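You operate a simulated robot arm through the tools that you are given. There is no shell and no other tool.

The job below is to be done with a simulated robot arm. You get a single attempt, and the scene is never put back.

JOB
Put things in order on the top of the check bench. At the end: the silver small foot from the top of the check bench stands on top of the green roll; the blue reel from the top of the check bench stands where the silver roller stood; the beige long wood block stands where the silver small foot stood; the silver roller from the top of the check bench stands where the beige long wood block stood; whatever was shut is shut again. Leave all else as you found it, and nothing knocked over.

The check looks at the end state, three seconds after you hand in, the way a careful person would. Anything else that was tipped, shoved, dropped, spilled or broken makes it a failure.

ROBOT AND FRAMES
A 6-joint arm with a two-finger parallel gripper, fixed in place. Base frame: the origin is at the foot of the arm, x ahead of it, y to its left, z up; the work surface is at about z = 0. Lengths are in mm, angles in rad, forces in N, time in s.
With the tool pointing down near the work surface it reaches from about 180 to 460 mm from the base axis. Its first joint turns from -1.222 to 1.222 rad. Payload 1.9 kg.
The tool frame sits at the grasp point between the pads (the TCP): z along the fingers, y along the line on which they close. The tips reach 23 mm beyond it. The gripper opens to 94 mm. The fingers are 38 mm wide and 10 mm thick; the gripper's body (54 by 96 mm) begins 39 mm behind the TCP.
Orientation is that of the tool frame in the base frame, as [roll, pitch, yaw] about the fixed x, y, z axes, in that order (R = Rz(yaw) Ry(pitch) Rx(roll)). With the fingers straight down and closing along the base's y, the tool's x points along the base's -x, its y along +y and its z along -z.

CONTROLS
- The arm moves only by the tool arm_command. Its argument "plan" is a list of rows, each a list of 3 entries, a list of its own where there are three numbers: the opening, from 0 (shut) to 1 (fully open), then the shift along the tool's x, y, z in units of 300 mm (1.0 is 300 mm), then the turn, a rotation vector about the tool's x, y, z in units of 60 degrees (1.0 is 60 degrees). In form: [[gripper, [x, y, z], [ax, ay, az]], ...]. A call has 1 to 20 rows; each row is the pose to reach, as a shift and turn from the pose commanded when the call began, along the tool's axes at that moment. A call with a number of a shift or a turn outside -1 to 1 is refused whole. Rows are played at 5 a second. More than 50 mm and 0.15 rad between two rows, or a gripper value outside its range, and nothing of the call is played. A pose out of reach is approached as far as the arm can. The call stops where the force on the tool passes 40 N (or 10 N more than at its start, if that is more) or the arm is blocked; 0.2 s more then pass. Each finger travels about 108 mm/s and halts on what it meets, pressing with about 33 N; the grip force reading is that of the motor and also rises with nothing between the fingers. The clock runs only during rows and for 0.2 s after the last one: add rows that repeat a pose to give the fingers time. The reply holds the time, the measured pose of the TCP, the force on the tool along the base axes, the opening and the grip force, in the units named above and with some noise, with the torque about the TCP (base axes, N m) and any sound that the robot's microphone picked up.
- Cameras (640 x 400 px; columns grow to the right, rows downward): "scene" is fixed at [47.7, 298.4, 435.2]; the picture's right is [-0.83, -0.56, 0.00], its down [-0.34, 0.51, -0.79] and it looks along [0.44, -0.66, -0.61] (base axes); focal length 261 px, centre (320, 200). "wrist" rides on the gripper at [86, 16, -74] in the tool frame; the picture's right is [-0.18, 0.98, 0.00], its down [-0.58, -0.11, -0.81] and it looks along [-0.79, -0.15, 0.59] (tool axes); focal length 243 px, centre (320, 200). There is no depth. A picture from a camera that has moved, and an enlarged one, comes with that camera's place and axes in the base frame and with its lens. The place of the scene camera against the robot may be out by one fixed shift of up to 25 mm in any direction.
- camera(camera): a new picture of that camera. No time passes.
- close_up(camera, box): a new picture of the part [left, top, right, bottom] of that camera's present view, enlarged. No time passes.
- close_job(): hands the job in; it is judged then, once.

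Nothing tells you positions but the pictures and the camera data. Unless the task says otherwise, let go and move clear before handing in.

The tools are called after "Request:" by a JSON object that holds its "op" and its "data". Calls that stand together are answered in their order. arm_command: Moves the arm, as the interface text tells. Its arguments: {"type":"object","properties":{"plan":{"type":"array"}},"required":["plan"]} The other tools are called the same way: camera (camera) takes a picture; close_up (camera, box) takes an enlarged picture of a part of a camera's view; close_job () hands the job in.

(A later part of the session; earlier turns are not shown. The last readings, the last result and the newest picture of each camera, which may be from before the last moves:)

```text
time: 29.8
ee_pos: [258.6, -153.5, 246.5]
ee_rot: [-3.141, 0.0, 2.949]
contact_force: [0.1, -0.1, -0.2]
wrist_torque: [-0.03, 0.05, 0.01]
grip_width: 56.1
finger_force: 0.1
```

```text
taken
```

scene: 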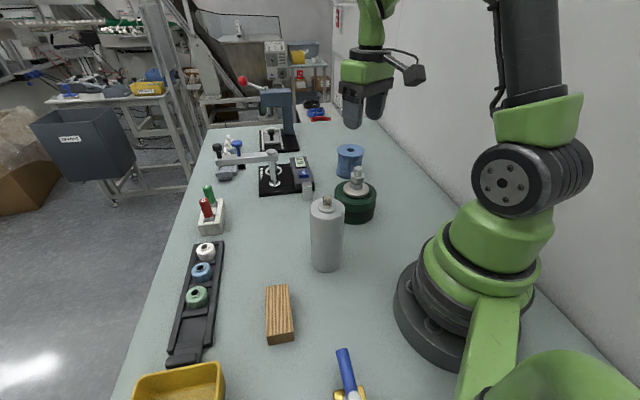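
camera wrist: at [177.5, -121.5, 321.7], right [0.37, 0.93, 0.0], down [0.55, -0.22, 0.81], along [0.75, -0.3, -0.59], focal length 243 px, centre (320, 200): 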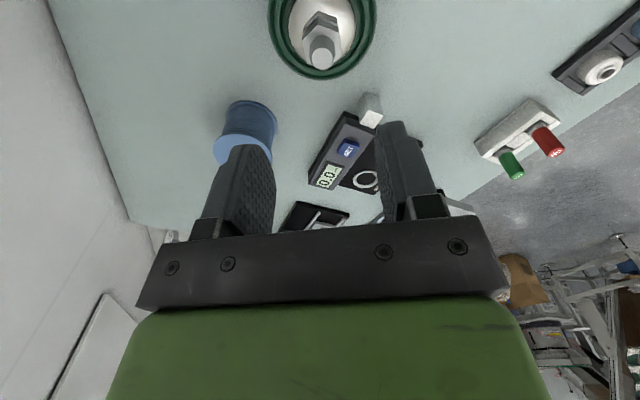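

The foot placement looks right, and nothing else moved. Next is the wood block. I'll travel high over the roller and turn so the fingers close across the block's short side.

Request:
{"op": "arm_command", "data": {"plan": [[0.6, [0.009, 0.03, 0], [0, 0, 0.02]], [0.6, [0.022, 0.08, 0], [0, 0, 0.05]], [0.6, [0.04, 0.14, 0], [0, 0, 0.09]], [0.6, [0.06, 0.21, 0], [0, 0, 0.13]], [0.6, [0.08, 0.28, 0], [0, 0, 0.175]], [0.6, [0.1, 0.35, 0], [0, 0, 0.22]], [0.6, [0.12, 0.42, 0], [0, 0, 0.26]], [0.6, [0.14, 0.49, 0], [0, 0, 0.305]], [0.6, [0.16, 0.56, 0], [0, 0, 0.35]], [0.6, [0.18, 0.63, 0], [0, 0, 0.39]], [0.6, [0.2, 0.7, 0], [0, 0, 0.435]], [0.7, [0.22, 0.77, 0], [0, 0, 0.48]], [0.7, [0.238, 0.835, 0], [0, 0, 0.52]], [0.7, [0.25, 0.88, 0], [0, 0, 0.548]], [0.7, [0.259, 0.911, 0], [0, 0, 0.567]], [0.7, [0.259, 0.911, 0], [0, 0, 0.567]]]}}

Request:
{"op": "camera", "data": {"camera": "wrist"}}

Request:
{"op": "camera", "data": {"camera": "scene"}}

```text
time: 33.2
ee_pos: [234.2, 130.8, 246.7]
ee_rot: [3.141, 0.001, 2.354]
contact_force: [0.2, -0.5, -1.1]
wrist_torque: [-0.01, 0.01, 0.03]
grip_width: 65.6
finger_force: 0.1
```

```text
taken
camera wrist: at [186.2, 203.4, 321.6], right [0.83, 0.56, 0.0], down [0.33, -0.49, 0.81], along [0.45, -0.67, -0.59], focal length 243 px, centre (320, 200)
```

wrist: 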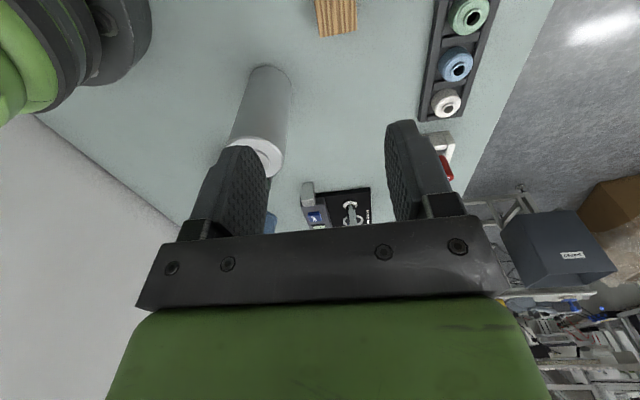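

```text
taken
```

scene: 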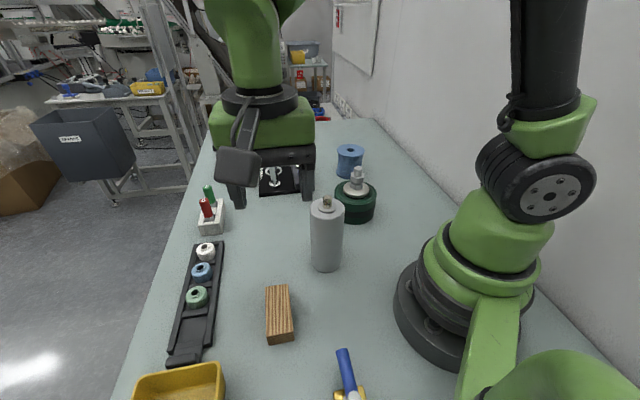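

The block is now below and behind the gripper. I'll move right over it and partway down, then check alignment.

Request:
{"op": "arm_command", "data": {"plan": [[0.7, [0.02, 0.014, 0.03], [0, 0, 0]], [0.7, [0.05, 0.034, 0.09], [0, 0, 0]], [0.7, [0.081, 0.055, 0.15], [0, 0, 0]], [0.7, [0.081, 0.055, 0.21], [0, 0, 0]], [0.7, [0.081, 0.055, 0.27], [0, 0, 0]], [0.7, [0.081, 0.055, 0.33], [0, 0, 0]], [0.7, [0.081, 0.055, 0.38], [0, 0, 0]], [0.7, [0.081, 0.055, 0.39], [0, 0, 0]], [0.7, [0.081, 0.055, 0.39], [0, 0, 0]]]}}

Request:
{"op": "camera", "data": {"camera": "wrist"}}

Request:
{"op": "close_up", "data": {"camera": "wrist", "box": [220, 0, 420, 160]}}

```text
time: 35.2
ee_pos: [231.6, 159.6, 128.3]
ee_rot: [-3.141, 0.0, 2.356]
contact_force: [-0.3, 0.6, -1.1]
wrist_torque: [-0.05, 0.01, 0.0]
grip_width: 66.0
finger_force: 0.0
```

```text
taken
camera wrist: at [181.3, 232.6, 203.1], right [0.83, 0.56, 0.0], down [0.33, -0.49, 0.81], along [0.46, -0.67, -0.59], focal length 243 px, centre (320, 200)
```

wrist: 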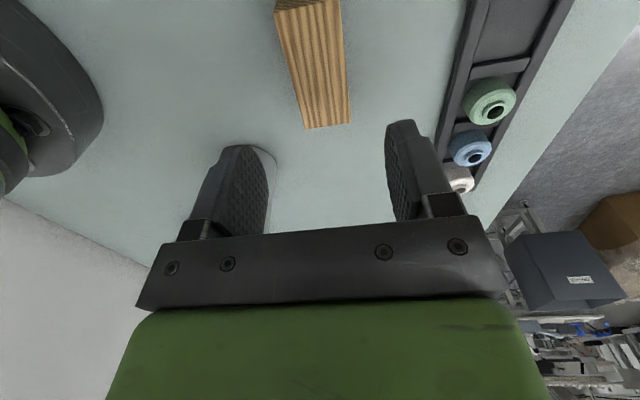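

```text
2.50 times, centred on (320, 80) of wrist
camera zoom: at [181.3, 232.6, 203.1], right [0.83, 0.56, 0.0], down [0.33, -0.49, 0.81], along [0.46, -0.67, -0.59], focal length 606 px, centre (320, 500)
```

zoom: 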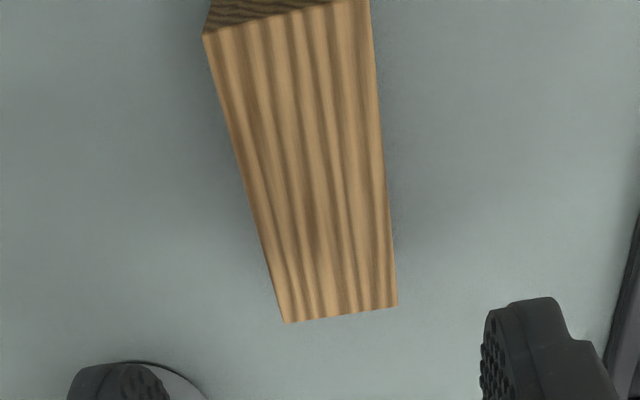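

The block is centred under the gripper and the fingers are parallel to its long side. I'll lower so the tips sit about 6 mm above the bench.

Request:
{"op": "arm_command", "data": {"plan": [[0.7, [0, 0, 0.04], [0, 0, 0]], [0.7, [0, 0, 0.09], [0, 0, 0]], [0.7, [0, 0, 0.14], [0, 0, 0]], [0.7, [0, 0, 0.19], [0, 0, 0]], [0.7, [0, 0, 0.24], [0, 0, 0]], [0.7, [0, 0, 0.28], [0, 0, 0]], [0.7, [0, 0, 0.31], [0, 0, 0]], [0.7, [0, 0, 0.332], [0, 0, 0]], [0.7, [0, 0, 0.332], [0, 0, 0]]]}}

Request:
{"op": "camera", "data": {"camera": "wrist"}}

Request:
{"op": "close_up", "data": {"camera": "scene", "box": [200, 220, 400, 380]}}

```text
time: 37.2
ee_pos: [229.2, 158.2, 29.5]
ee_rot: [-3.142, 0.001, 2.355]
contact_force: [-0.3, -0.1, 1.5]
wrist_torque: [0.02, 0.0, 0.03]
grip_width: 65.7
finger_force: 0.0
```

```text
taken
camera wrist: at [179.9, 231.8, 104.5], right [0.83, 0.56, 0.0], down [0.33, -0.49, 0.81], along [0.46, -0.67, -0.59], focal length 243 px, centre (320, 200)
```

wrist: 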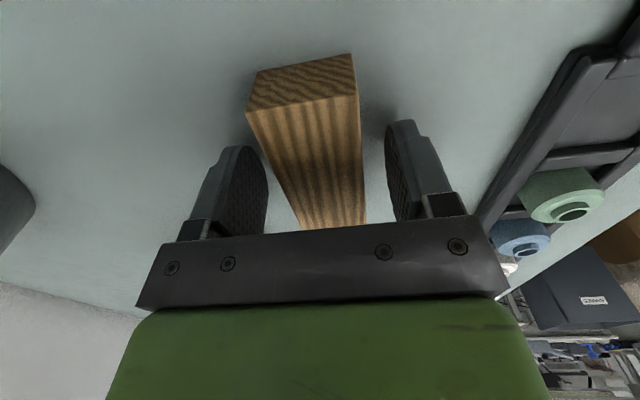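

```text
2.50 times, centred on (300, 300) of scene
camera zoom: at [47.7, 298.4, 435.2], right [-0.83, -0.56, 0.0], down [-0.34, 0.51, -0.79], along [0.44, -0.66, -0.61], focal length 653 px, centre (370, -50)
```

zoom: 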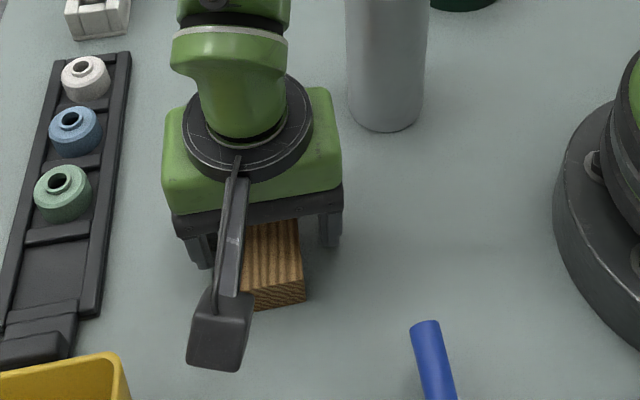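

The fingers are on both sides of the block with clearance. I'll close them.

Request:
{"op": "arm_command", "data": {"plan": [[0.6, [0, 0, 0], [0, 0, 0]], [0.5, [0, 0, 0], [0, 0, 0]], [0.45, [0, 0, 0], [0, 0, 0]], [0.42, [0, 0, 0], [0, 0, 0]], [0.39, [0, 0, 0], [0, 0, 0]], [0.35, [0, 0, 0], [0, 0, 0]], [0.2, [0, 0, 0], [0, 0, 0]], [0.2, [0, 0, 0], [0, 0, 0]]]}}

Request:
{"op": "camera", "data": {"camera": "wrist"}}

```text
time: 39.0
ee_pos: [228.6, 158.6, 30.2]
ee_rot: [3.141, 0.0, 2.355]
contact_force: [0.6, 0.2, 1.7]
wrist_torque: [-0.01, 0.02, -0.01]
grip_width: 39.2
finger_force: 32.9
```

```text
taken
camera wrist: at [179.9, 231.8, 104.7], right [0.83, 0.56, 0.0], down [0.33, -0.49, 0.81], along [0.46, -0.67, -0.59], focal length 243 px, centre (320, 200)
```

wrist: 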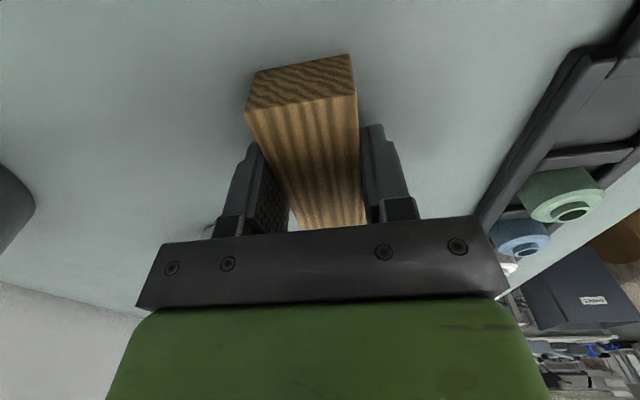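

The block is gripped at 39.2 mm, and its original centre was about (230.5, 159). I'll lift it straight up.

Request:
{"op": "arm_command", "data": {"plan": [[0.2, [0, 0, -0.01], [0, 0, 0]], [0.2, [0, 0, -0.03], [0, 0, 0]], [0.2, [0, 0, -0.07], [0, 0, 0]], [0.2, [0, 0, -0.12], [0, 0, 0]], [0.2, [0, 0, -0.18], [0, 0, 0]], [0.2, [0, 0, -0.24], [0, 0, 0]], [0.2, [0, 0, -0.29], [0, 0, 0]], [0.2, [0, 0, -0.3], [0, 0, 0]], [0.2, [0, 0, -0.3], [0, 0, 0]]]}}

Request:
{"op": "camera", "data": {"camera": "wrist"}}

Request:
{"op": "camera", "data": {"camera": "scene"}}

```text
time: 41.0
ee_pos: [229.6, 159.3, 119.1]
ee_rot: [-3.141, 0.001, 2.356]
contact_force: [0.8, -0.4, -1.5]
wrist_torque: [-0.04, 0.02, -0.01]
grip_width: 39.4
finger_force: 33.0
```

```text
taken
camera wrist: at [181.0, 232.4, 193.7], right [0.83, 0.56, 0.0], down [0.33, -0.49, 0.81], along [0.46, -0.67, -0.59], focal length 243 px, centre (320, 200)
```

wrist: 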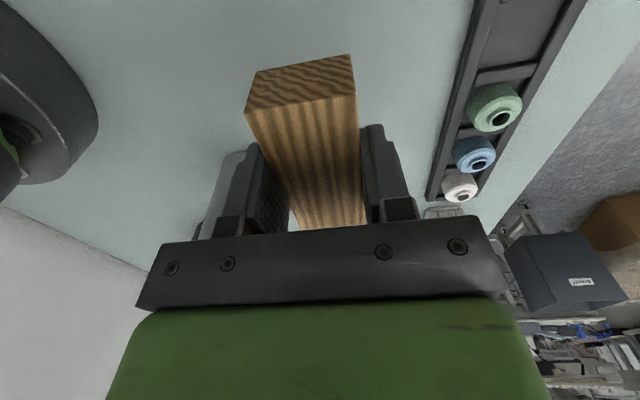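

```text
taken
```

scene: 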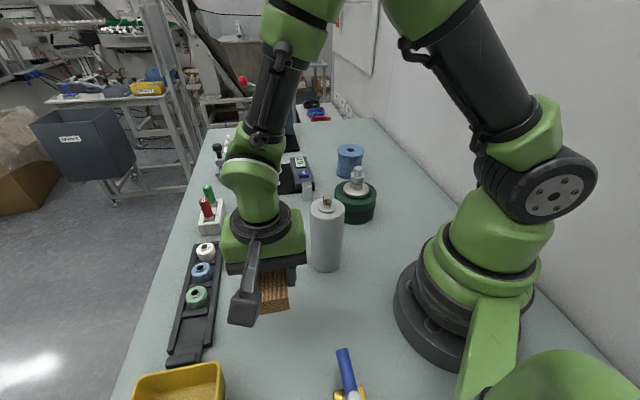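

The block hangs level. I'll carry it to where the foot stood, at (358.5, 88.7), keeping the same orientation.

Request:
{"op": "arm_command", "data": {"plan": [[0.2, [-0.02, 0.006, 0], [0, 0, 0]], [0.2, [-0.06, 0.017, 0], [0, 0, 0]], [0.2, [-0.11, 0.032, 0], [0, 0, 0]], [0.2, [-0.165, 0.047, 0], [0, 0, 0]], [0.2, [-0.22, 0.063, 0], [0, 0, 0]], [0.2, [-0.275, 0.079, 0], [0, 0, 0]], [0.2, [-0.33, 0.095, 0], [0, 0, 0]], [0.2, [-0.385, 0.111, 0], [0, 0, 0]], [0.2, [-0.43, 0.124, 0], [0, 0, 0]], [0.2, [-0.458, 0.132, 0], [0, 0, 0]], [0.2, [-0.4655, 0.134, 0], [0, 0, 0]], [0.2, [-0.4655, 0.134, 0], [0, 0, 0]]]}}

Request:
{"op": "camera", "data": {"camera": "wrist"}}

Request:
{"op": "camera", "data": {"camera": "scene"}}

```text
time: 43.6
ee_pos: [356.4, 90.4, 118.8]
ee_rot: [3.141, 0.0, 2.355]
contact_force: [0.1, 1.1, -1.3]
wrist_torque: [-0.02, 0.01, -0.01]
grip_width: 39.4
finger_force: 32.7
```

```text
taken
camera wrist: at [307.4, 162.3, 193.2], right [0.83, 0.56, 0.0], down [0.33, -0.49, 0.81], along [0.46, -0.67, -0.59], focal length 243 px, centre (320, 200)
```

wrist: 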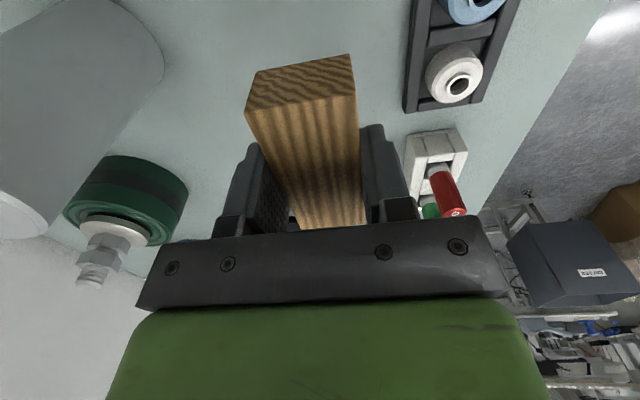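

```text
taken
```

scene: 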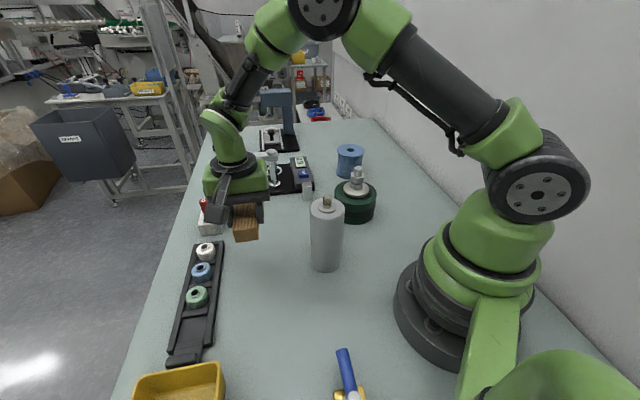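

I'm directly over the foot's old spot and clear of the rack. I'll lower to about 3 mm above the bench.

Request:
{"op": "arm_command", "data": {"plan": [[0.2, [-0.001, 0, 0.03], [0, 0, 0]], [0.2, [-0.001, 0, 0.08], [0, 0, 0]], [0.2, [-0.001, 0, 0.13], [0, 0, 0]], [0.2, [-0.001, 0, 0.18], [0, 0, 0]], [0.2, [-0.001, 0, 0.22], [0, 0, 0]], [0.2, [-0.001, 0, 0.255], [0, 0, 0]], [0.2, [-0.001, 0, 0.28], [0, 0, 0]], [0.2, [-0.001, 0, 0.288], [0, 0, 0]], [0.2, [-0.001, 0, 0.288], [0, 0, 0]]]}}

Request:
{"op": "camera", "data": {"camera": "wrist"}}

Request:
{"op": "close_up", "data": {"camera": "scene", "box": [170, 180, 310, 290]}}

```text
time: 45.6
ee_pos: [358.2, 90.3, 33.7]
ee_rot: [3.141, 0.001, 2.357]
contact_force: [-1.1, 0.6, -0.4]
wrist_torque: [0.05, -0.01, -0.01]
grip_width: 39.5
finger_force: 33.2
```

```text
taken
camera wrist: at [308.0, 161.8, 108.1], right [0.83, 0.56, 0.0], down [0.33, -0.49, 0.81], along [0.46, -0.67, -0.59], focal length 243 px, centre (320, 200)
```

wrist: 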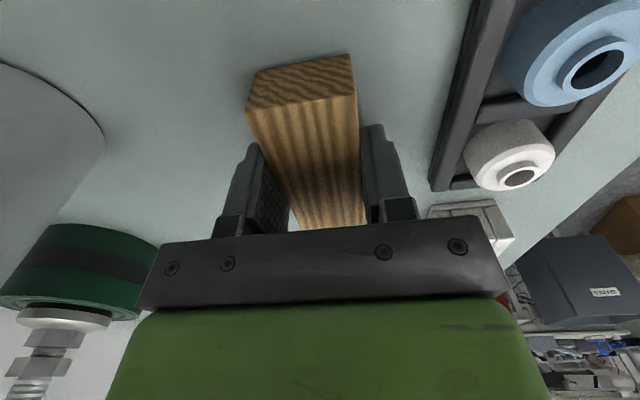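

```text
3.64 times, centred on (240, 235) of scene
camera zoom: at [47.7, 298.4, 435.2], right [-0.83, -0.56, 0.0], down [-0.34, 0.51, -0.79], along [0.44, -0.66, -0.61], focal length 950 px, centre (611, 73)
```

zoom: 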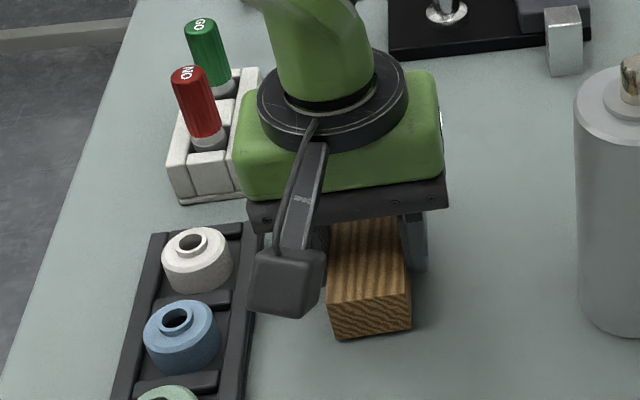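

The block is about 3 mm above the bench. I'll do the final lowering in fine steps.

Request:
{"op": "arm_command", "data": {"plan": [[0.2, [0, 0, 0.004], [0, 0, 0]], [0.2, [0, 0, 0.007], [0, 0, 0]], [0.2, [0, 0, 0.01], [0, 0, 0]], [0.2, [0, 0, 0.01], [0, 0, 0]]]}}

```text
time: 46.6
ee_pos: [356.9, 88.9, 29.9]
ee_rot: [3.142, -0.001, 2.357]
contact_force: [0.0, 0.6, -0.2]
wrist_torque: [-0.02, -0.01, 0.01]
grip_width: 39.3
finger_force: 33.0
```

Request:
{"op": "arm_command", "data": {"plan": [[0.2, [0, 0, 0.002], [0, 0, 0]], [0.2, [0, 0, 0.002], [0, 0, 0]]]}}

```text
time: 47.2
ee_pos: [356.2, 89.4, 29.6]
ee_rot: [-3.141, 0.001, 2.355]
contact_force: [-5.0, -2.3, 14.4]
wrist_torque: [-0.04, 0.14, -0.01]
grip_width: 39.5
finger_force: 33.1
```

The block has touched the bench at about 14 N. I'll ease off a hair, then open the fingers.

Request:
{"op": "arm_command", "data": {"plan": [[0.2, [0, 0, -0.001], [0, 0, 0]], [0.2, [0, 0, -0.001], [0, 0, 0]], [0.43, [0, 0, -0.001], [0, 0, 0]], [0.46, [0, 0, -0.001], [0, 0, 0]], [0.52, [0, 0, -0.001], [0, 0, 0]], [0.6, [0, 0, -0.001], [0, 0, 0]], [0.65, [0, 0, -0.001], [0, 0, 0]], [0.65, [0, 0, -0.001], [0, 0, 0]]]}}

Request:
{"op": "camera", "data": {"camera": "wrist"}}

```text
time: 49.0
ee_pos: [356.3, 90.1, 30.2]
ee_rot: [-3.141, 0.0, 2.356]
contact_force: [-0.4, 0.1, 0.3]
wrist_torque: [0.03, 0.0, -0.01]
grip_width: 61.0
finger_force: 0.1
```

```text
taken
camera wrist: at [308.0, 162.3, 104.7], right [0.83, 0.56, 0.0], down [0.33, -0.49, 0.81], along [0.46, -0.67, -0.59], focal length 243 px, centre (320, 200)
```

wrist: 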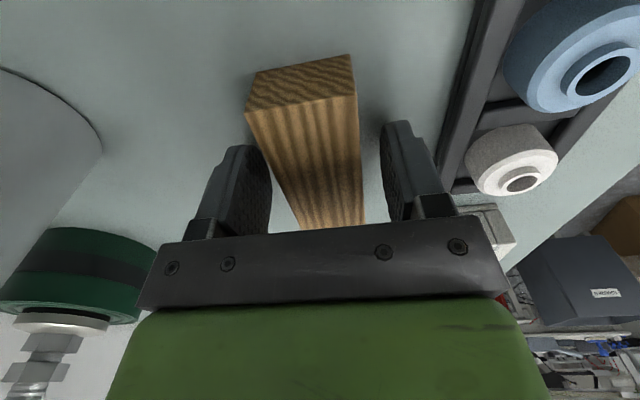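

The block is released and standing. I'll lift straight up and clear.

Request:
{"op": "arm_command", "data": {"plan": [[0.65, [0, 0, -0.03], [0, 0, 0]], [0.65, [0, 0, -0.08], [0, 0, 0]], [0.65, [0, 0, -0.15], [0, 0, 0]], [0.65, [0, 0, -0.23], [0, 0, 0]], [0.65, [0, 0, -0.31], [0, 0, 0]], [0.65, [0, 0, -0.39], [0, 0, 0]], [0.65, [0, 0, -0.47], [0, 0, 0]], [0.65, [0, 0, -0.55], [0, 0, 0]], [0.65, [0, 0, -0.63], [0, 0, 0]], [0.65, [0, 0, -0.7], [0, 0, 0]], [0.65, [0, 0, -0.733], [0, 0, 0]], [0.65, [0, 0, -0.733], [0, 0, 0]]]}}

Request:
{"op": "camera", "data": {"camera": "wrist"}}

Request:
{"op": "camera", "data": {"camera": "scene"}}

```text
time: 51.6
ee_pos: [356.3, 87.2, 251.2]
ee_rot: [-3.141, 0.0, 2.356]
contact_force: [0.1, -0.1, -0.6]
wrist_torque: [0.0, -0.03, 0.01]
grip_width: 61.1
finger_force: 0.1
```

```text
taken
camera wrist: at [307.1, 160.7, 325.0], right [0.83, 0.56, 0.0], down [0.33, -0.49, 0.81], along [0.46, -0.67, -0.59], focal length 243 px, centre (320, 200)
```

wrist: 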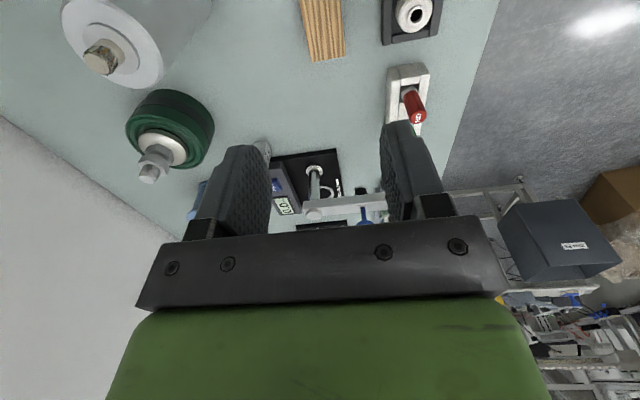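

```text
taken
```

scene: 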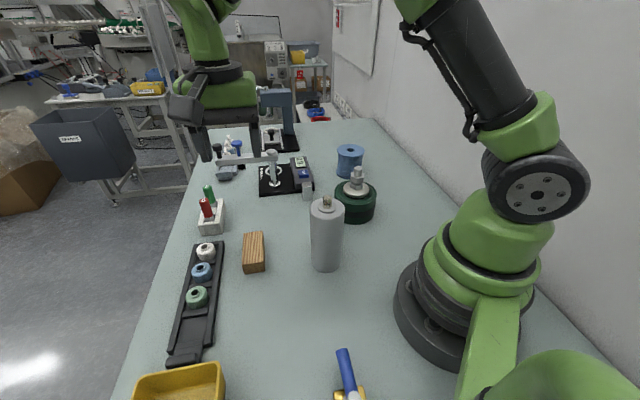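

The block now stands on the foot's old spot. I'll use this view to locate the roller's top and pin more precisely.

Request:
{"op": "close_up", "data": {"camera": "wrist", "box": [40, 0, 230, 110]}}

Request:
{"op": "close_up", "data": {"camera": "scene", "box": [290, 180, 370, 290]}}

```text
3.37 times, centred on (135, 55) of wrist
camera zoom: at [307.1, 160.7, 325.0], right [0.83, 0.56, 0.0], down [0.33, -0.49, 0.81], along [0.46, -0.67, -0.59], focal length 817 px, centre (943, 688)
```

zoom: 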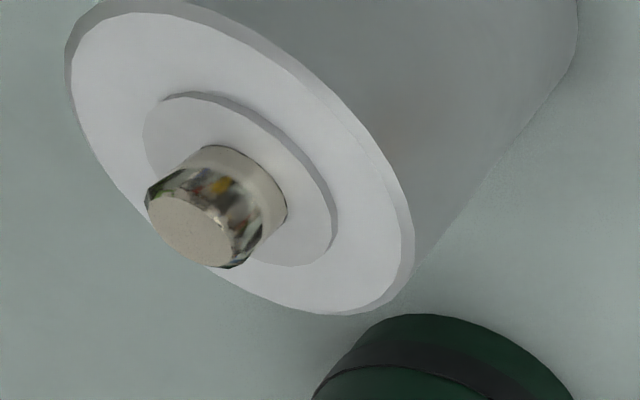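

```text
3.64 times, centred on (330, 235) of scene
camera zoom: at [47.7, 298.4, 435.2], right [-0.83, -0.56, 0.0], down [-0.34, 0.51, -0.79], along [0.44, -0.66, -0.61], focal length 950 px, centre (284, 73)
```

zoom: 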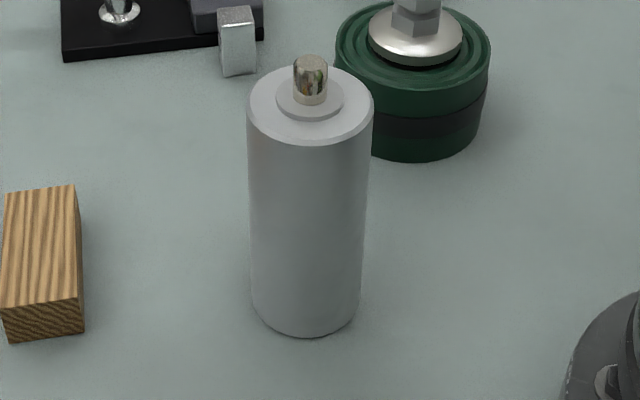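

From two views, the roller is at about (228.5, 19), with its top at z≈137 and its pin at z≈161. I'll move above it at a safe height.

Request:
{"op": "arm_command", "data": {"plan": [[0.7, [0.012, -0.04, 0], [0, 0, -0.06]], [0.75, [0.03, -0.1, 0], [0, 0, -0.16]], [0.8, [0.048, -0.16, 0], [0, 0, -0.26]], [0.85, [0.065, -0.22, 0], [0, 0, -0.36]], [0.9, [0.083, -0.28, 0], [0, 0, -0.46]], [0.9, [0.1, -0.34, 0], [0, 0, -0.56]], [0.9, [0.118, -0.4, 0], [0, 0, -0.65]], [0.9, [0.13, -0.44, 0.02], [0, 0, -0.71]], [0.9, [0.138, -0.466, 0.05], [0, 0, -0.75]], [0.9, [0.138, -0.466, 0.087], [0, 0, -0.75]], [0.9, [0.138, -0.466, 0.087], [0, 0, -0.75]]]}}

Request:
{"op": "camera", "data": {"camera": "wrist"}}

Request:
{"op": "close_up", "data": {"camera": "wrist", "box": [240, 0, 400, 160]}}

Request:
{"op": "camera", "data": {"camera": "scene"}}

```text
time: 54.0
ee_pos: [230.6, 17.6, 223.3]
ee_rot: [3.141, 0.001, 3.141]
contact_force: [1.1, 1.0, 0.7]
wrist_torque: [0.0, -0.01, -0.04]
grip_width: 84.6
finger_force: 0.1
```

```text
taken
camera wrist: at [144.2, 34.2, 298.3], right [0.18, 0.98, 0.0], down [0.58, -0.11, 0.81], along [0.79, -0.15, -0.59], focal length 243 px, centre (320, 200)
```

wrist: 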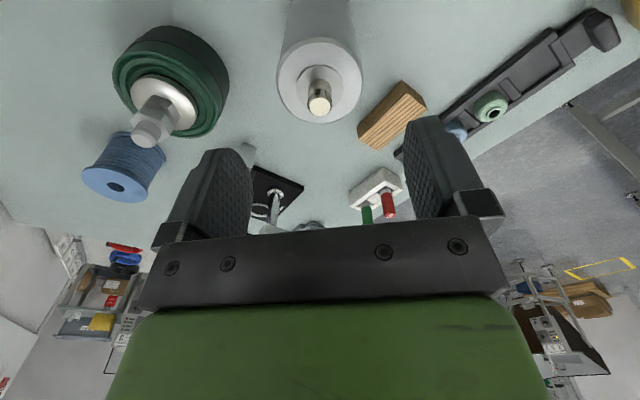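

```text
2.50 times, centred on (320, 80) of wrist
camera zoom: at [144.2, 34.2, 298.3], right [0.18, 0.98, 0.0], down [0.58, -0.11, 0.81], along [0.79, -0.15, -0.59], focal length 606 px, centre (320, 500)
```

zoom: 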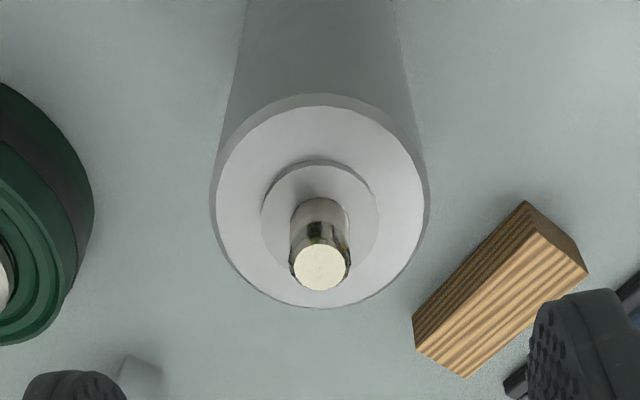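

```text
taken
```

scene: 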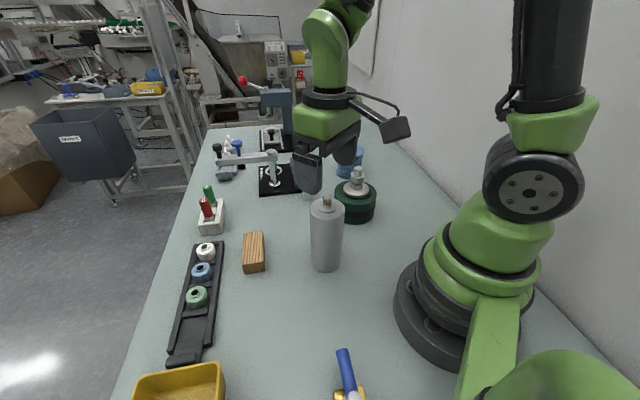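

The roller is at (231, 18), nearly concentric with the gripper, and its pin top is at z≈161. I'll descend to TCP z≈131, which leaves about 9 mm between the pin and the gripper body.

Request:
{"op": "arm_command", "data": {"plan": [[0.9, [-0.003, 0, 0.04], [0, 0, 0]], [0.9, [-0.003, 0, 0.09], [0, 0, 0]], [0.9, [-0.003, 0, 0.14], [0, 0, 0]], [0.9, [-0.003, 0, 0.19], [0, 0, 0]], [0.9, [-0.003, 0, 0.23], [0, 0, 0]], [0.9, [-0.003, 0, 0.265], [0, 0, 0]], [0.9, [-0.003, 0, 0.295], [0, 0, 0]], [0.9, [-0.003, 0, 0.311], [0, 0, 0]], [0.9, [-0.003, 0, 0.311], [0, 0, 0]]]}}

Request:
{"op": "camera", "data": {"camera": "wrist"}}

Request:
{"op": "close_up", "data": {"camera": "scene", "box": [270, 130, 390, 280]}}

```text
time: 56.0
ee_pos: [230.2, 20.5, 129.6]
ee_rot: [-3.141, -0.001, -3.141]
contact_force: [0.6, 0.0, 0.4]
wrist_torque: [0.01, -0.03, -0.01]
grip_width: 84.7
finger_force: 0.0
```

```text
taken
camera wrist: at [143.3, 35.6, 204.6], right [0.18, 0.98, 0.0], down [0.58, -0.11, 0.81], along [0.79, -0.15, -0.59], focal length 243 px, centre (320, 200)
```

wrist: 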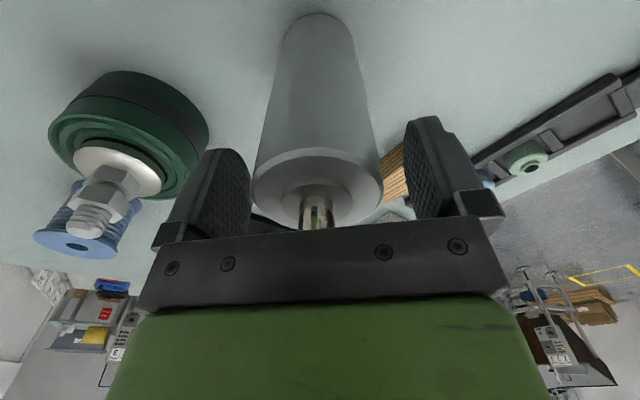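

```text
2.67 times, centred on (330, 205) of scene
camera zoom: at [47.7, 298.4, 435.2], right [-0.83, -0.56, 0.0], down [-0.34, 0.51, -0.79], along [0.44, -0.66, -0.61], focal length 697 px, centre (293, 187)
```

zoom: 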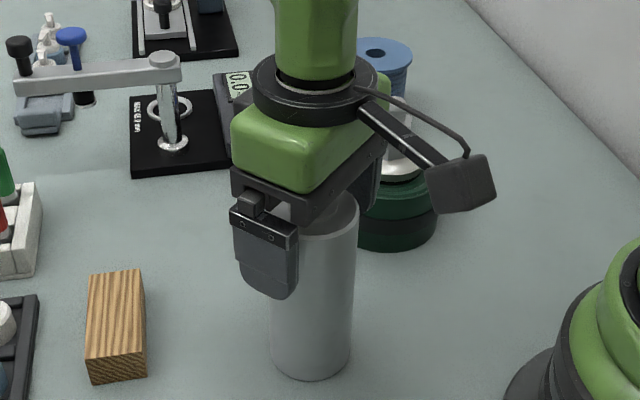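

The alignment is within 1–2 mm. I'll make a tiny correction and close the grip in steps.

Request:
{"op": "arm_command", "data": {"plan": [[0.9, [-0.004, -0.0035, 0], [0, 0, 0]], [0.8, [-0.004, -0.0035, 0], [0, 0, 0]], [0.72, [-0.004, -0.0035, 0], [0, 0, 0]], [0.68, [-0.004, -0.0035, 0], [0, 0, 0]], [0.65, [-0.004, -0.0035, 0], [0, 0, 0]], [0.63, [-0.004, -0.0035, 0], [0, 0, 0]], [0.6, [-0.004, -0.0035, 0], [0, 0, 0]], [0.5, [-0.004, -0.0035, 0], [0, 0, 0]], [0.3, [-0.004, -0.0035, 0], [0, 0, 0]], [0.3, [-0.004, -0.0035, 0], [0, 0, 0]]]}}

Request:
{"op": "camera", "data": {"camera": "wrist"}}

Request:
{"op": "close_up", "data": {"camera": "scene", "box": [270, 130, 390, 280]}}

```text
time: 58.2
ee_pos: [231.5, 18.8, 130.2]
ee_rot: [3.14, 0.0, -3.141]
contact_force: [0.5, 0.0, 0.1]
wrist_torque: [-0.07, -0.03, -0.03]
grip_width: 58.8
finger_force: 33.0
```

```text
taken
camera wrist: at [144.9, 34.4, 205.2], right [0.18, 0.98, 0.0], down [0.58, -0.11, 0.81], along [0.79, -0.15, -0.59], focal length 243 px, centre (320, 200)
```

wrist: 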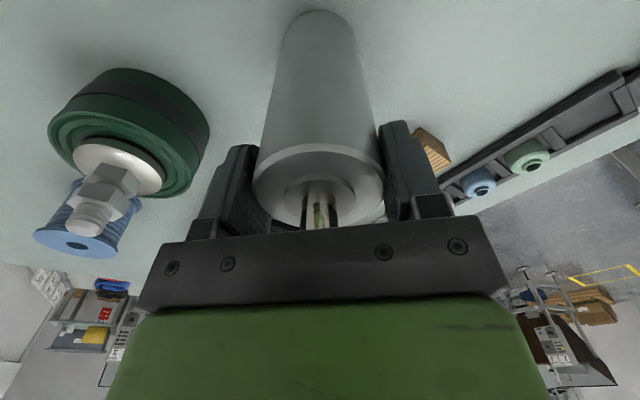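

```text
2.67 times, centred on (330, 205) of scene
camera zoom: at [47.7, 298.4, 435.2], right [-0.83, -0.56, 0.0], down [-0.34, 0.51, -0.79], along [0.44, -0.66, -0.61], focal length 697 px, centre (293, 187)
```

zoom: 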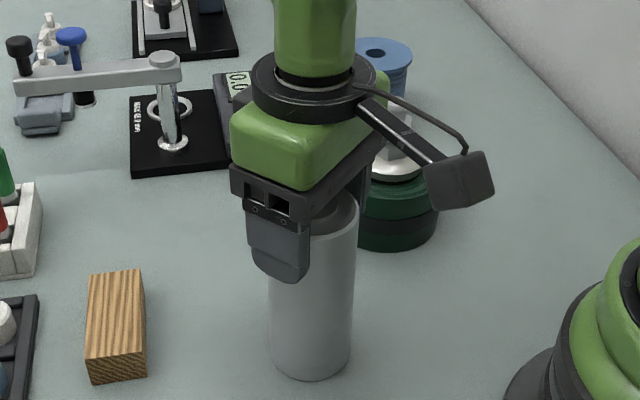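

The roller is gripped at 58.8 mm, and its original place is (231, 18). I'll lift slowly and check the load.

Request:
{"op": "arm_command", "data": {"plan": [[0.3, [0, 0, -0.007], [0, 0, 0]], [0.3, [0, 0, -0.017], [0, 0, 0]], [0.3, [0, 0, -0.033], [0, 0, 0]], [0.3, [0, 0, -0.033], [0, 0, 0]], [0.3, [0, 0, -0.033], [0, 0, 0]]]}}

Request:
{"op": "close_up", "data": {"camera": "scene", "box": [270, 130, 390, 280]}}

Request:
{"op": "camera", "data": {"camera": "wrist"}}

```text
time: 59.4
ee_pos: [231.0, 17.5, 141.5]
ee_rot: [-3.141, -0.001, -3.141]
contact_force: [-0.4, -0.2, -3.7]
wrist_torque: [0.01, 0.05, 0.05]
grip_width: 58.8
finger_force: 32.8
```

```text
2.67 times, centred on (330, 205) of scene
camera zoom: at [47.7, 298.4, 435.2], right [-0.83, -0.56, 0.0], down [-0.34, 0.51, -0.79], along [0.44, -0.66, -0.61], focal length 697 px, centre (293, 187)
```

zoom: 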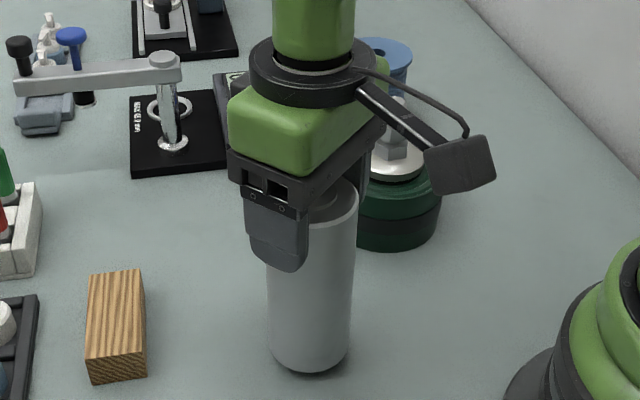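

```text
taken
camera wrist: at [145.7, 34.6, 214.7], right [0.18, 0.98, 0.0], down [0.58, -0.11, 0.81], along [0.79, -0.15, -0.59], focal length 243 px, centre (320, 200)
```

wrist: 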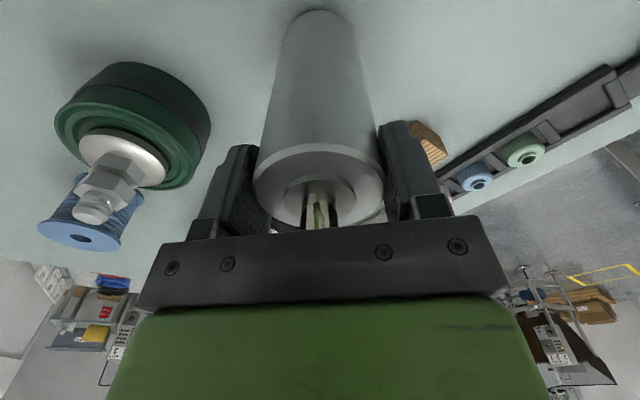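

The roller came off upright and weighs about 3.7 N. I'll raise it a bit more and carry it along +y to the block's old place.

Request:
{"op": "arm_command", "data": {"plan": [[0.3, [0, 0, -0.04], [0, 0, 0]], [0.3, [0, 0, -0.09], [0, 0, 0]], [0.3, [0, 0.01, -0.125], [0, 0, 0]], [0.3, [0, 0.03, -0.133], [0, 0, 0]], [0.3, [0, 0.07, -0.133], [0, 0, 0]], [0.3, [0.001, 0.12, -0.133], [0, 0, 0]], [0.3, [0.001, 0.17, -0.133], [0, 0, 0]], [0.3, [0.001, 0.22, -0.133], [0, 0, 0]], [0.3, [0.002, 0.27, -0.133], [0, 0, 0]], [0.3, [0.002, 0.32, -0.133], [0, 0, 0]], [0.3, [0.002, 0.37, -0.133], [0, 0, 0]], [0.3, [0.003, 0.415, -0.133], [0, 0, 0]], [0.3, [0.003, 0.445, -0.133], [0, 0, 0]], [0.3, [0.003, 0.462, -0.133], [0, 0, 0]], [0.3, [0.003, 0.468, -0.133], [0, 0, 0]], [0.3, [0.003, 0.468, -0.133], [0, 0, 0]]]}}

Request:
{"op": "camera", "data": {"camera": "wrist"}}

Request:
{"op": "camera", "data": {"camera": "scene"}}

```text
time: 62.8
ee_pos: [231.2, 158.7, 179.4]
ee_rot: [3.141, 0.0, -3.141]
contact_force: [0.2, 0.1, -4.1]
wrist_torque: [0.01, 0.0, 0.0]
grip_width: 58.8
finger_force: 33.5
```

```text
taken
camera wrist: at [144.3, 175.9, 255.1], right [0.18, 0.98, 0.0], down [0.58, -0.11, 0.81], along [0.79, -0.15, -0.59], focal length 243 px, centre (320, 200)
```

wrist: 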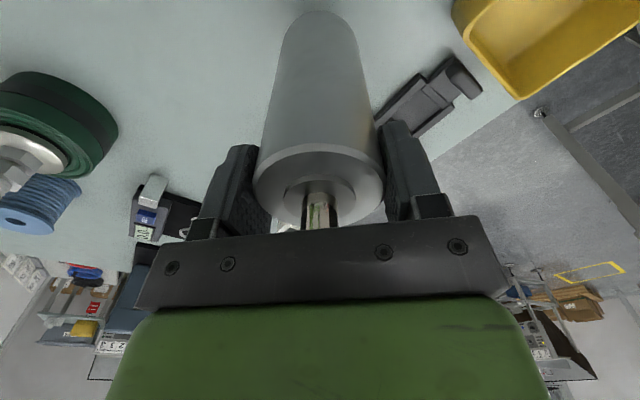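

```text
taken
```

scene: 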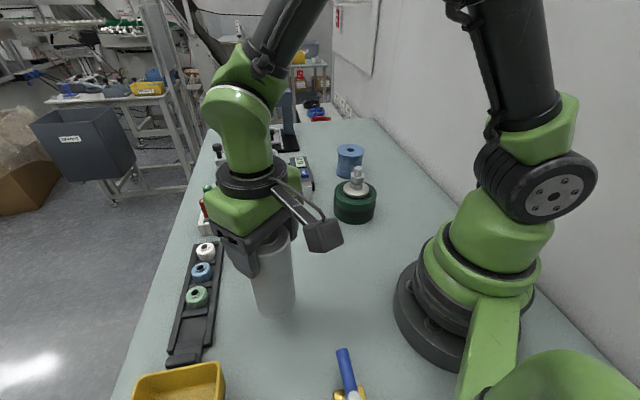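

The roller hangs above the block's old spot. I'll lower to about 4 mm above the bench.

Request:
{"op": "arm_command", "data": {"plan": [[0.3, [0, -0.002, 0.03], [0, 0, 0]], [0.3, [0, -0.002, 0.07], [0, 0, 0]], [0.3, [0, -0.002, 0.11], [0, 0, 0]], [0.3, [0, -0.002, 0.14], [0, 0, 0]], [0.3, [0, -0.002, 0.153], [0, 0, 0]], [0.3, [0, -0.002, 0.153], [0, 0, 0]]]}}

Request:
{"op": "camera", "data": {"camera": "wrist"}}

Request:
{"op": "close_up", "data": {"camera": "scene", "box": [200, 180, 360, 340]}}

```text
time: 64.2
ee_pos: [231.3, 158.2, 133.4]
ee_rot: [-3.141, 0.001, 3.141]
contact_force: [0.4, 0.2, -3.0]
wrist_torque: [0.0, 0.02, 0.04]
grip_width: 58.6
finger_force: 33.0
```

```text
taken
camera wrist: at [144.9, 174.1, 208.7], right [0.18, 0.98, 0.0], down [0.58, -0.11, 0.81], along [0.79, -0.15, -0.59], focal length 243 px, centre (320, 200)
```

wrist: 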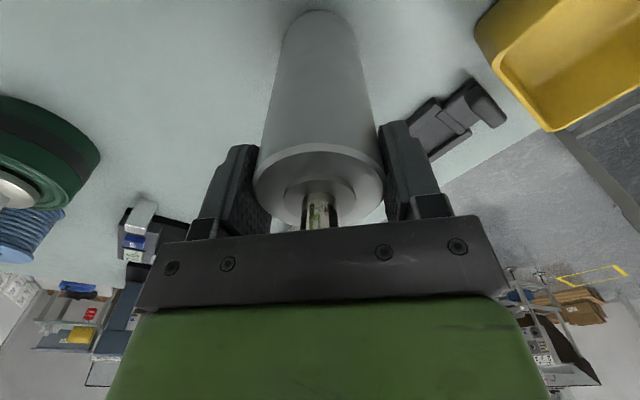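

```text
2.50 times, centred on (280, 260) of scene
camera zoom: at [47.7, 298.4, 435.2], right [-0.83, -0.56, 0.0], down [-0.34, 0.51, -0.79], along [0.44, -0.66, -0.61], focal length 653 px, centre (420, 50)
```

zoom: 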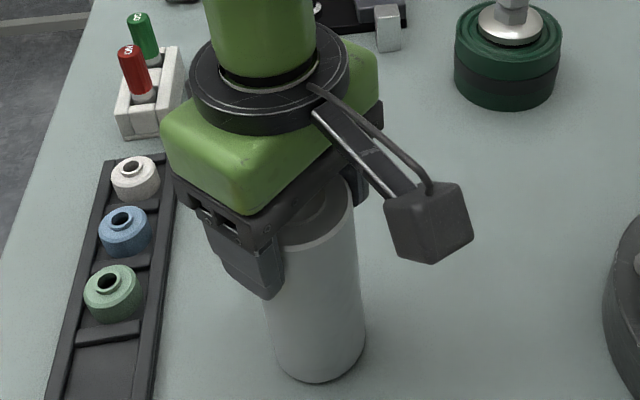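

Request:
{"op": "arm_command", "data": {"plan": [[0.3, [0, 0.001, 0.004], [0, 0, 0]], [0.3, [0, 0.001, 0.007], [0, 0, 0]], [0.3, [0, 0.001, 0.01], [0, 0, 0]], [0.3, [0, 0.001, 0.01], [0, 0, 0]]]}}

```text
time: 65.2
ee_pos: [229.8, 157.8, 131.6]
ee_rot: [-3.141, -0.001, 3.14]
contact_force: [0.0, -0.1, -4.2]
wrist_torque: [-0.04, -0.02, -0.01]
grip_width: 58.5
finger_force: 33.0
```

Still hanging free, so I'll keep lowering in half-millimetre steps.

Request:
{"op": "arm_command", "data": {"plan": [[0.3, [0, 0, 0.0015], [0, 0, 0]], [0.3, [0, 0, 0.003], [0, 0, 0]], [0.3, [0, 0, 0.003], [0, 0, 0]]]}}

```text
time: 66.0
ee_pos: [231.0, 157.9, 129.3]
ee_rot: [-3.141, 0.0, -3.14]
contact_force: [-1.1, -2.4, 8.1]
wrist_torque: [-0.28, 0.26, 0.09]
grip_width: 58.8
finger_force: 32.9
```

The roller is touching down lightly. I'll ease off slightly and open the fingers evenly.

Request:
{"op": "arm_command", "data": {"plan": [[0.3, [0, 0, -0.0006], [0, 0, 0]], [0.3, [0, 0, -0.0006], [0, 0, 0]], [0.635, [0, 0, -0.0006], [0, 0, 0]], [0.65, [0, 0, -0.0006], [0, 0, 0]], [0.68, [0, 0, -0.0006], [0, 0, 0]], [0.74, [0, 0, -0.0006], [0, 0, 0]], [0.82, [0, 0, -0.0006], [0, 0, 0]], [0.9, [0, 0, -0.0006], [0, 0, 0]], [0.9, [0, 0, -0.0006], [0, 0, 0]]]}}

Request:
{"op": "camera", "data": {"camera": "wrist"}}

Request:
{"op": "close_up", "data": {"camera": "scene", "box": [200, 180, 360, 340]}}

```text
time: 68.0
ee_pos: [230.6, 157.2, 131.2]
ee_rot: [3.141, 0.0, 3.14]
contact_force: [-0.9, 0.0, 0.1]
wrist_torque: [0.01, -0.05, -0.02]
grip_width: 84.7
finger_force: 0.0
```

```text
taken
camera wrist: at [144.7, 174.7, 205.7], right [0.18, 0.98, 0.0], down [0.58, -0.11, 0.81], along [0.79, -0.15, -0.59], focal length 243 px, centre (320, 200)
```

wrist: 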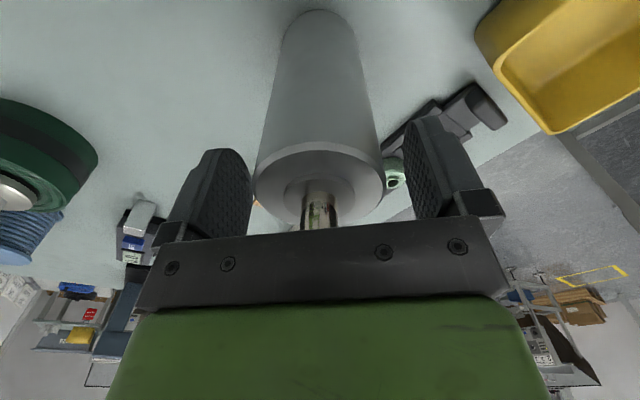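

```text
2.50 times, centred on (280, 260) of scene
camera zoom: at [47.7, 298.4, 435.2], right [-0.83, -0.56, 0.0], down [-0.34, 0.51, -0.79], along [0.44, -0.66, -0.61], focal length 653 px, centre (420, 50)
```

zoom: 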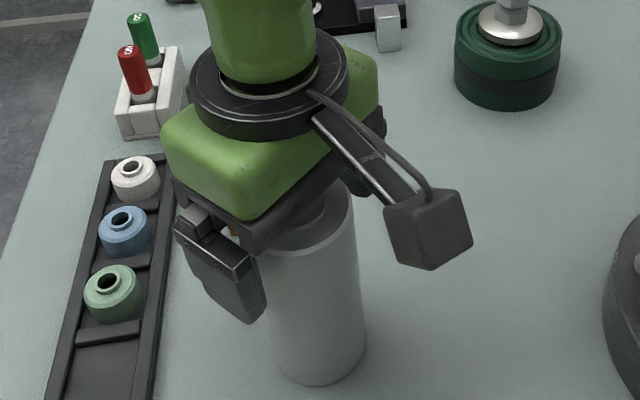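

The roller stands upright in the block's old place. I'll lift straight up until the fingers clear the pin.

Request:
{"op": "arm_command", "data": {"plan": [[0.9, [0, 0, -0.02], [0, 0, 0]], [0.9, [0, 0, -0.06], [0, 0, 0]], [0.9, [0, 0, -0.11], [0, 0, 0]], [0.9, [0, 0, -0.17], [0, 0, 0]], [0.9, [0, 0, -0.24], [0, 0, 0]], [0.9, [0, 0, -0.31], [0, 0, 0]], [0.9, [0, 0, -0.38], [0, 0, 0]], [0.9, [0, 0, -0.4], [0, 0, 0]], [0.9, [0, 0, -0.4], [0, 0, 0]]]}}

Request:
{"op": "camera", "data": {"camera": "wrist"}}

Request:
{"op": "camera", "data": {"camera": "scene"}}

```text
time: 70.0
ee_pos: [232.1, 158.2, 250.7]
ee_rot: [3.141, 0.0, -3.141]
contact_force: [-0.1, -0.8, -0.6]
wrist_torque: [0.0, 0.01, 0.04]
grip_width: 84.7
finger_force: 0.1
```

```text
taken
camera wrist: at [145.3, 174.0, 325.8], right [0.18, 0.98, 0.0], down [0.58, -0.11, 0.81], along [0.79, -0.15, -0.59], focal length 243 px, centre (320, 200)
```

wrist: 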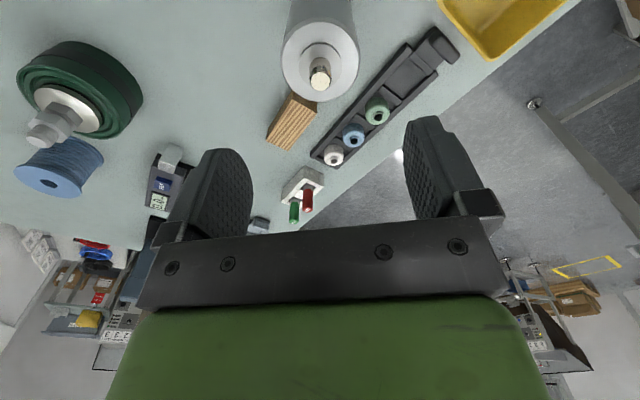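

```text
taken
```

scene: 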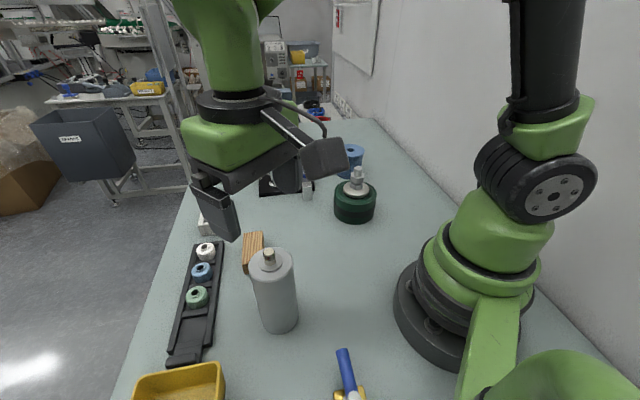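

Both placements look good. Now I'll move towards the blue reel, staying high above the foot and roll.

Request:
{"op": "arm_command", "data": {"plan": [[0.9, [-0.006, -0.025, -0.005], [0, 0, 0.012]], [0.9, [-0.017, -0.075, -0.01], [0, 0, 0.036]], [0.9, [-0.032, -0.14, -0.028], [0, 0, 0.068]], [0.9, [-0.048, -0.21, -0.028], [0, 0, 0.102]], [0.9, [-0.064, -0.28, -0.028], [0, 0, 0.136]], [0.9, [-0.08, -0.35, -0.028], [0, 0, 0.17]], [0.9, [-0.096, -0.42, -0.028], [0, 0, 0.204]], [0.9, [-0.112, -0.49, -0.028], [0, 0, 0.238]], [0.9, [-0.128, -0.56, -0.028], [0, 0, 0.272]], [0.9, [-0.144, -0.63, -0.028], [0, 0, 0.306]], [0.9, [-0.16, -0.7, -0.028], [0, 0, 0.34]], [1, [-0.175, -0.77, -0.028], [0, 0, 0.373]], [1, [-0.187, -0.82, -0.028], [0, 0, 0.398]], [1, [-0.196, -0.86, -0.028], [0, 0, 0.417]], [1, [-0.196, -0.86, -0.028], [0, 0, 0.417]]]}}

Request:
{"op": "camera", "data": {"camera": "wrist"}}

```text
time: 73.2
ee_pos: [288.9, -100.6, 259.1]
ee_rot: [-3.141, 0.0, 2.704]
contact_force: [0.4, 0.9, -0.1]
wrist_torque: [0.0, 0.02, -0.02]
grip_width: 94.0
finger_force: 0.0
```

```text
taken
camera wrist: at [218.3, -48.2, 334.0], right [0.58, 0.81, 0.0], down [0.48, -0.34, 0.81], along [0.66, -0.47, -0.59], focal length 243 px, centre (320, 200)
```

wrist: 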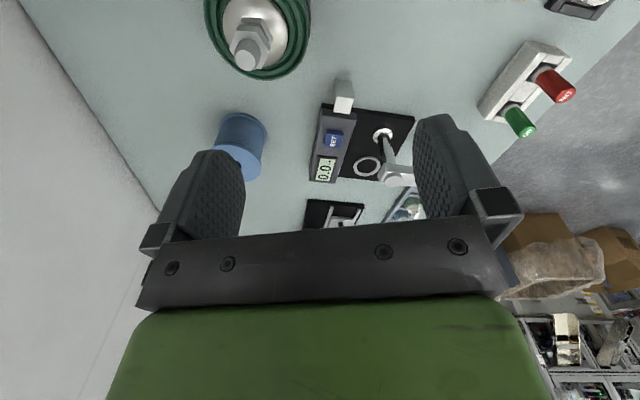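

Request:
{"op": "arm_command", "data": {"plan": [[1, [-0.02, -0.034, 0], [0, 0, 0.02]], [1, [-0.06, -0.1, 0], [0, 0, 0.06]], [1, [-0.1, -0.168, 0], [0, 0, 0.1]], [1, [-0.14, -0.235, 0], [0, 0, 0.14]], [1, [-0.18, -0.303, 0.03], [0, 0, 0.18]], [1, [-0.22, -0.37, 0.08], [0, 0, 0.22]], [1, [-0.25, -0.42, 0.13], [0, 0, 0.245]], [1, [-0.267, -0.449, 0.167], [0, 0, 0.257]], [1, [-0.267, -0.449, 0.167], [0, 0, 0.257]]]}}

Request:
{"op": "camera", "data": {"camera": "wrist"}}

Request:
{"op": "close_up", "data": {"camera": "wrist", "box": [240, 60, 400, 190]}}

Request:
{"op": "camera", "data": {"camera": "scene"}}

```text
time: 75.2
ee_pos: [303.4, -256.4, 207.6]
ee_rot: [-3.141, -0.001, 2.433]
contact_force: [-0.6, -0.3, -0.7]
wrist_torque: [-0.01, -0.03, 0.03]
grip_width: 94.4
finger_force: 0.1
```

```text
taken
camera wrist: at [249.3, -186.9, 283.6], right [0.78, 0.63, 0.0], down [0.37, -0.46, 0.81], along [0.51, -0.63, -0.59], focal length 243 px, centre (320, 200)
```

wrist: 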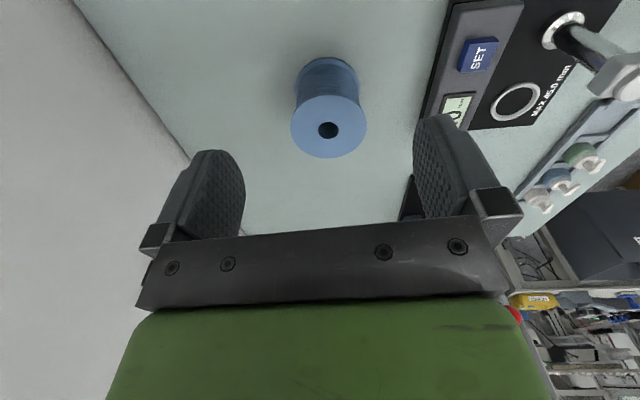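

```text
3.08 times, centred on (320, 125) of wrist
camera zoom: at [249.3, -186.9, 283.6], right [0.78, 0.63, 0.0], down [0.37, -0.46, 0.81], along [0.51, -0.63, -0.59], focal length 746 px, centre (320, 431)
```

zoom: 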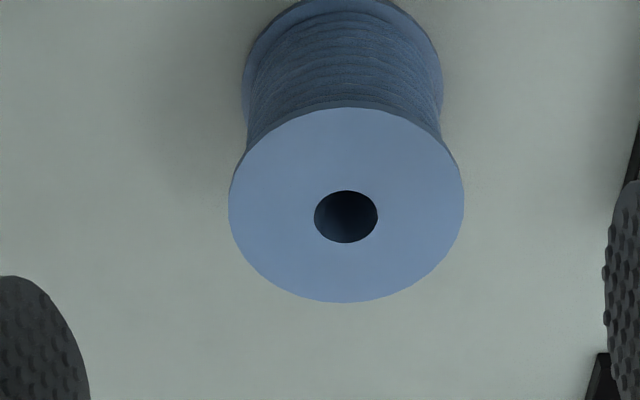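

```text
taken
```

scene: 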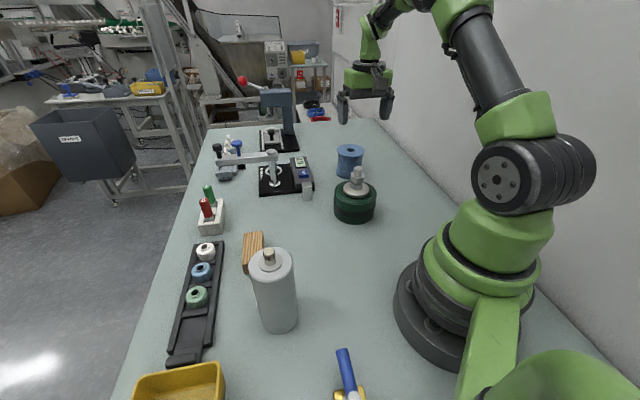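

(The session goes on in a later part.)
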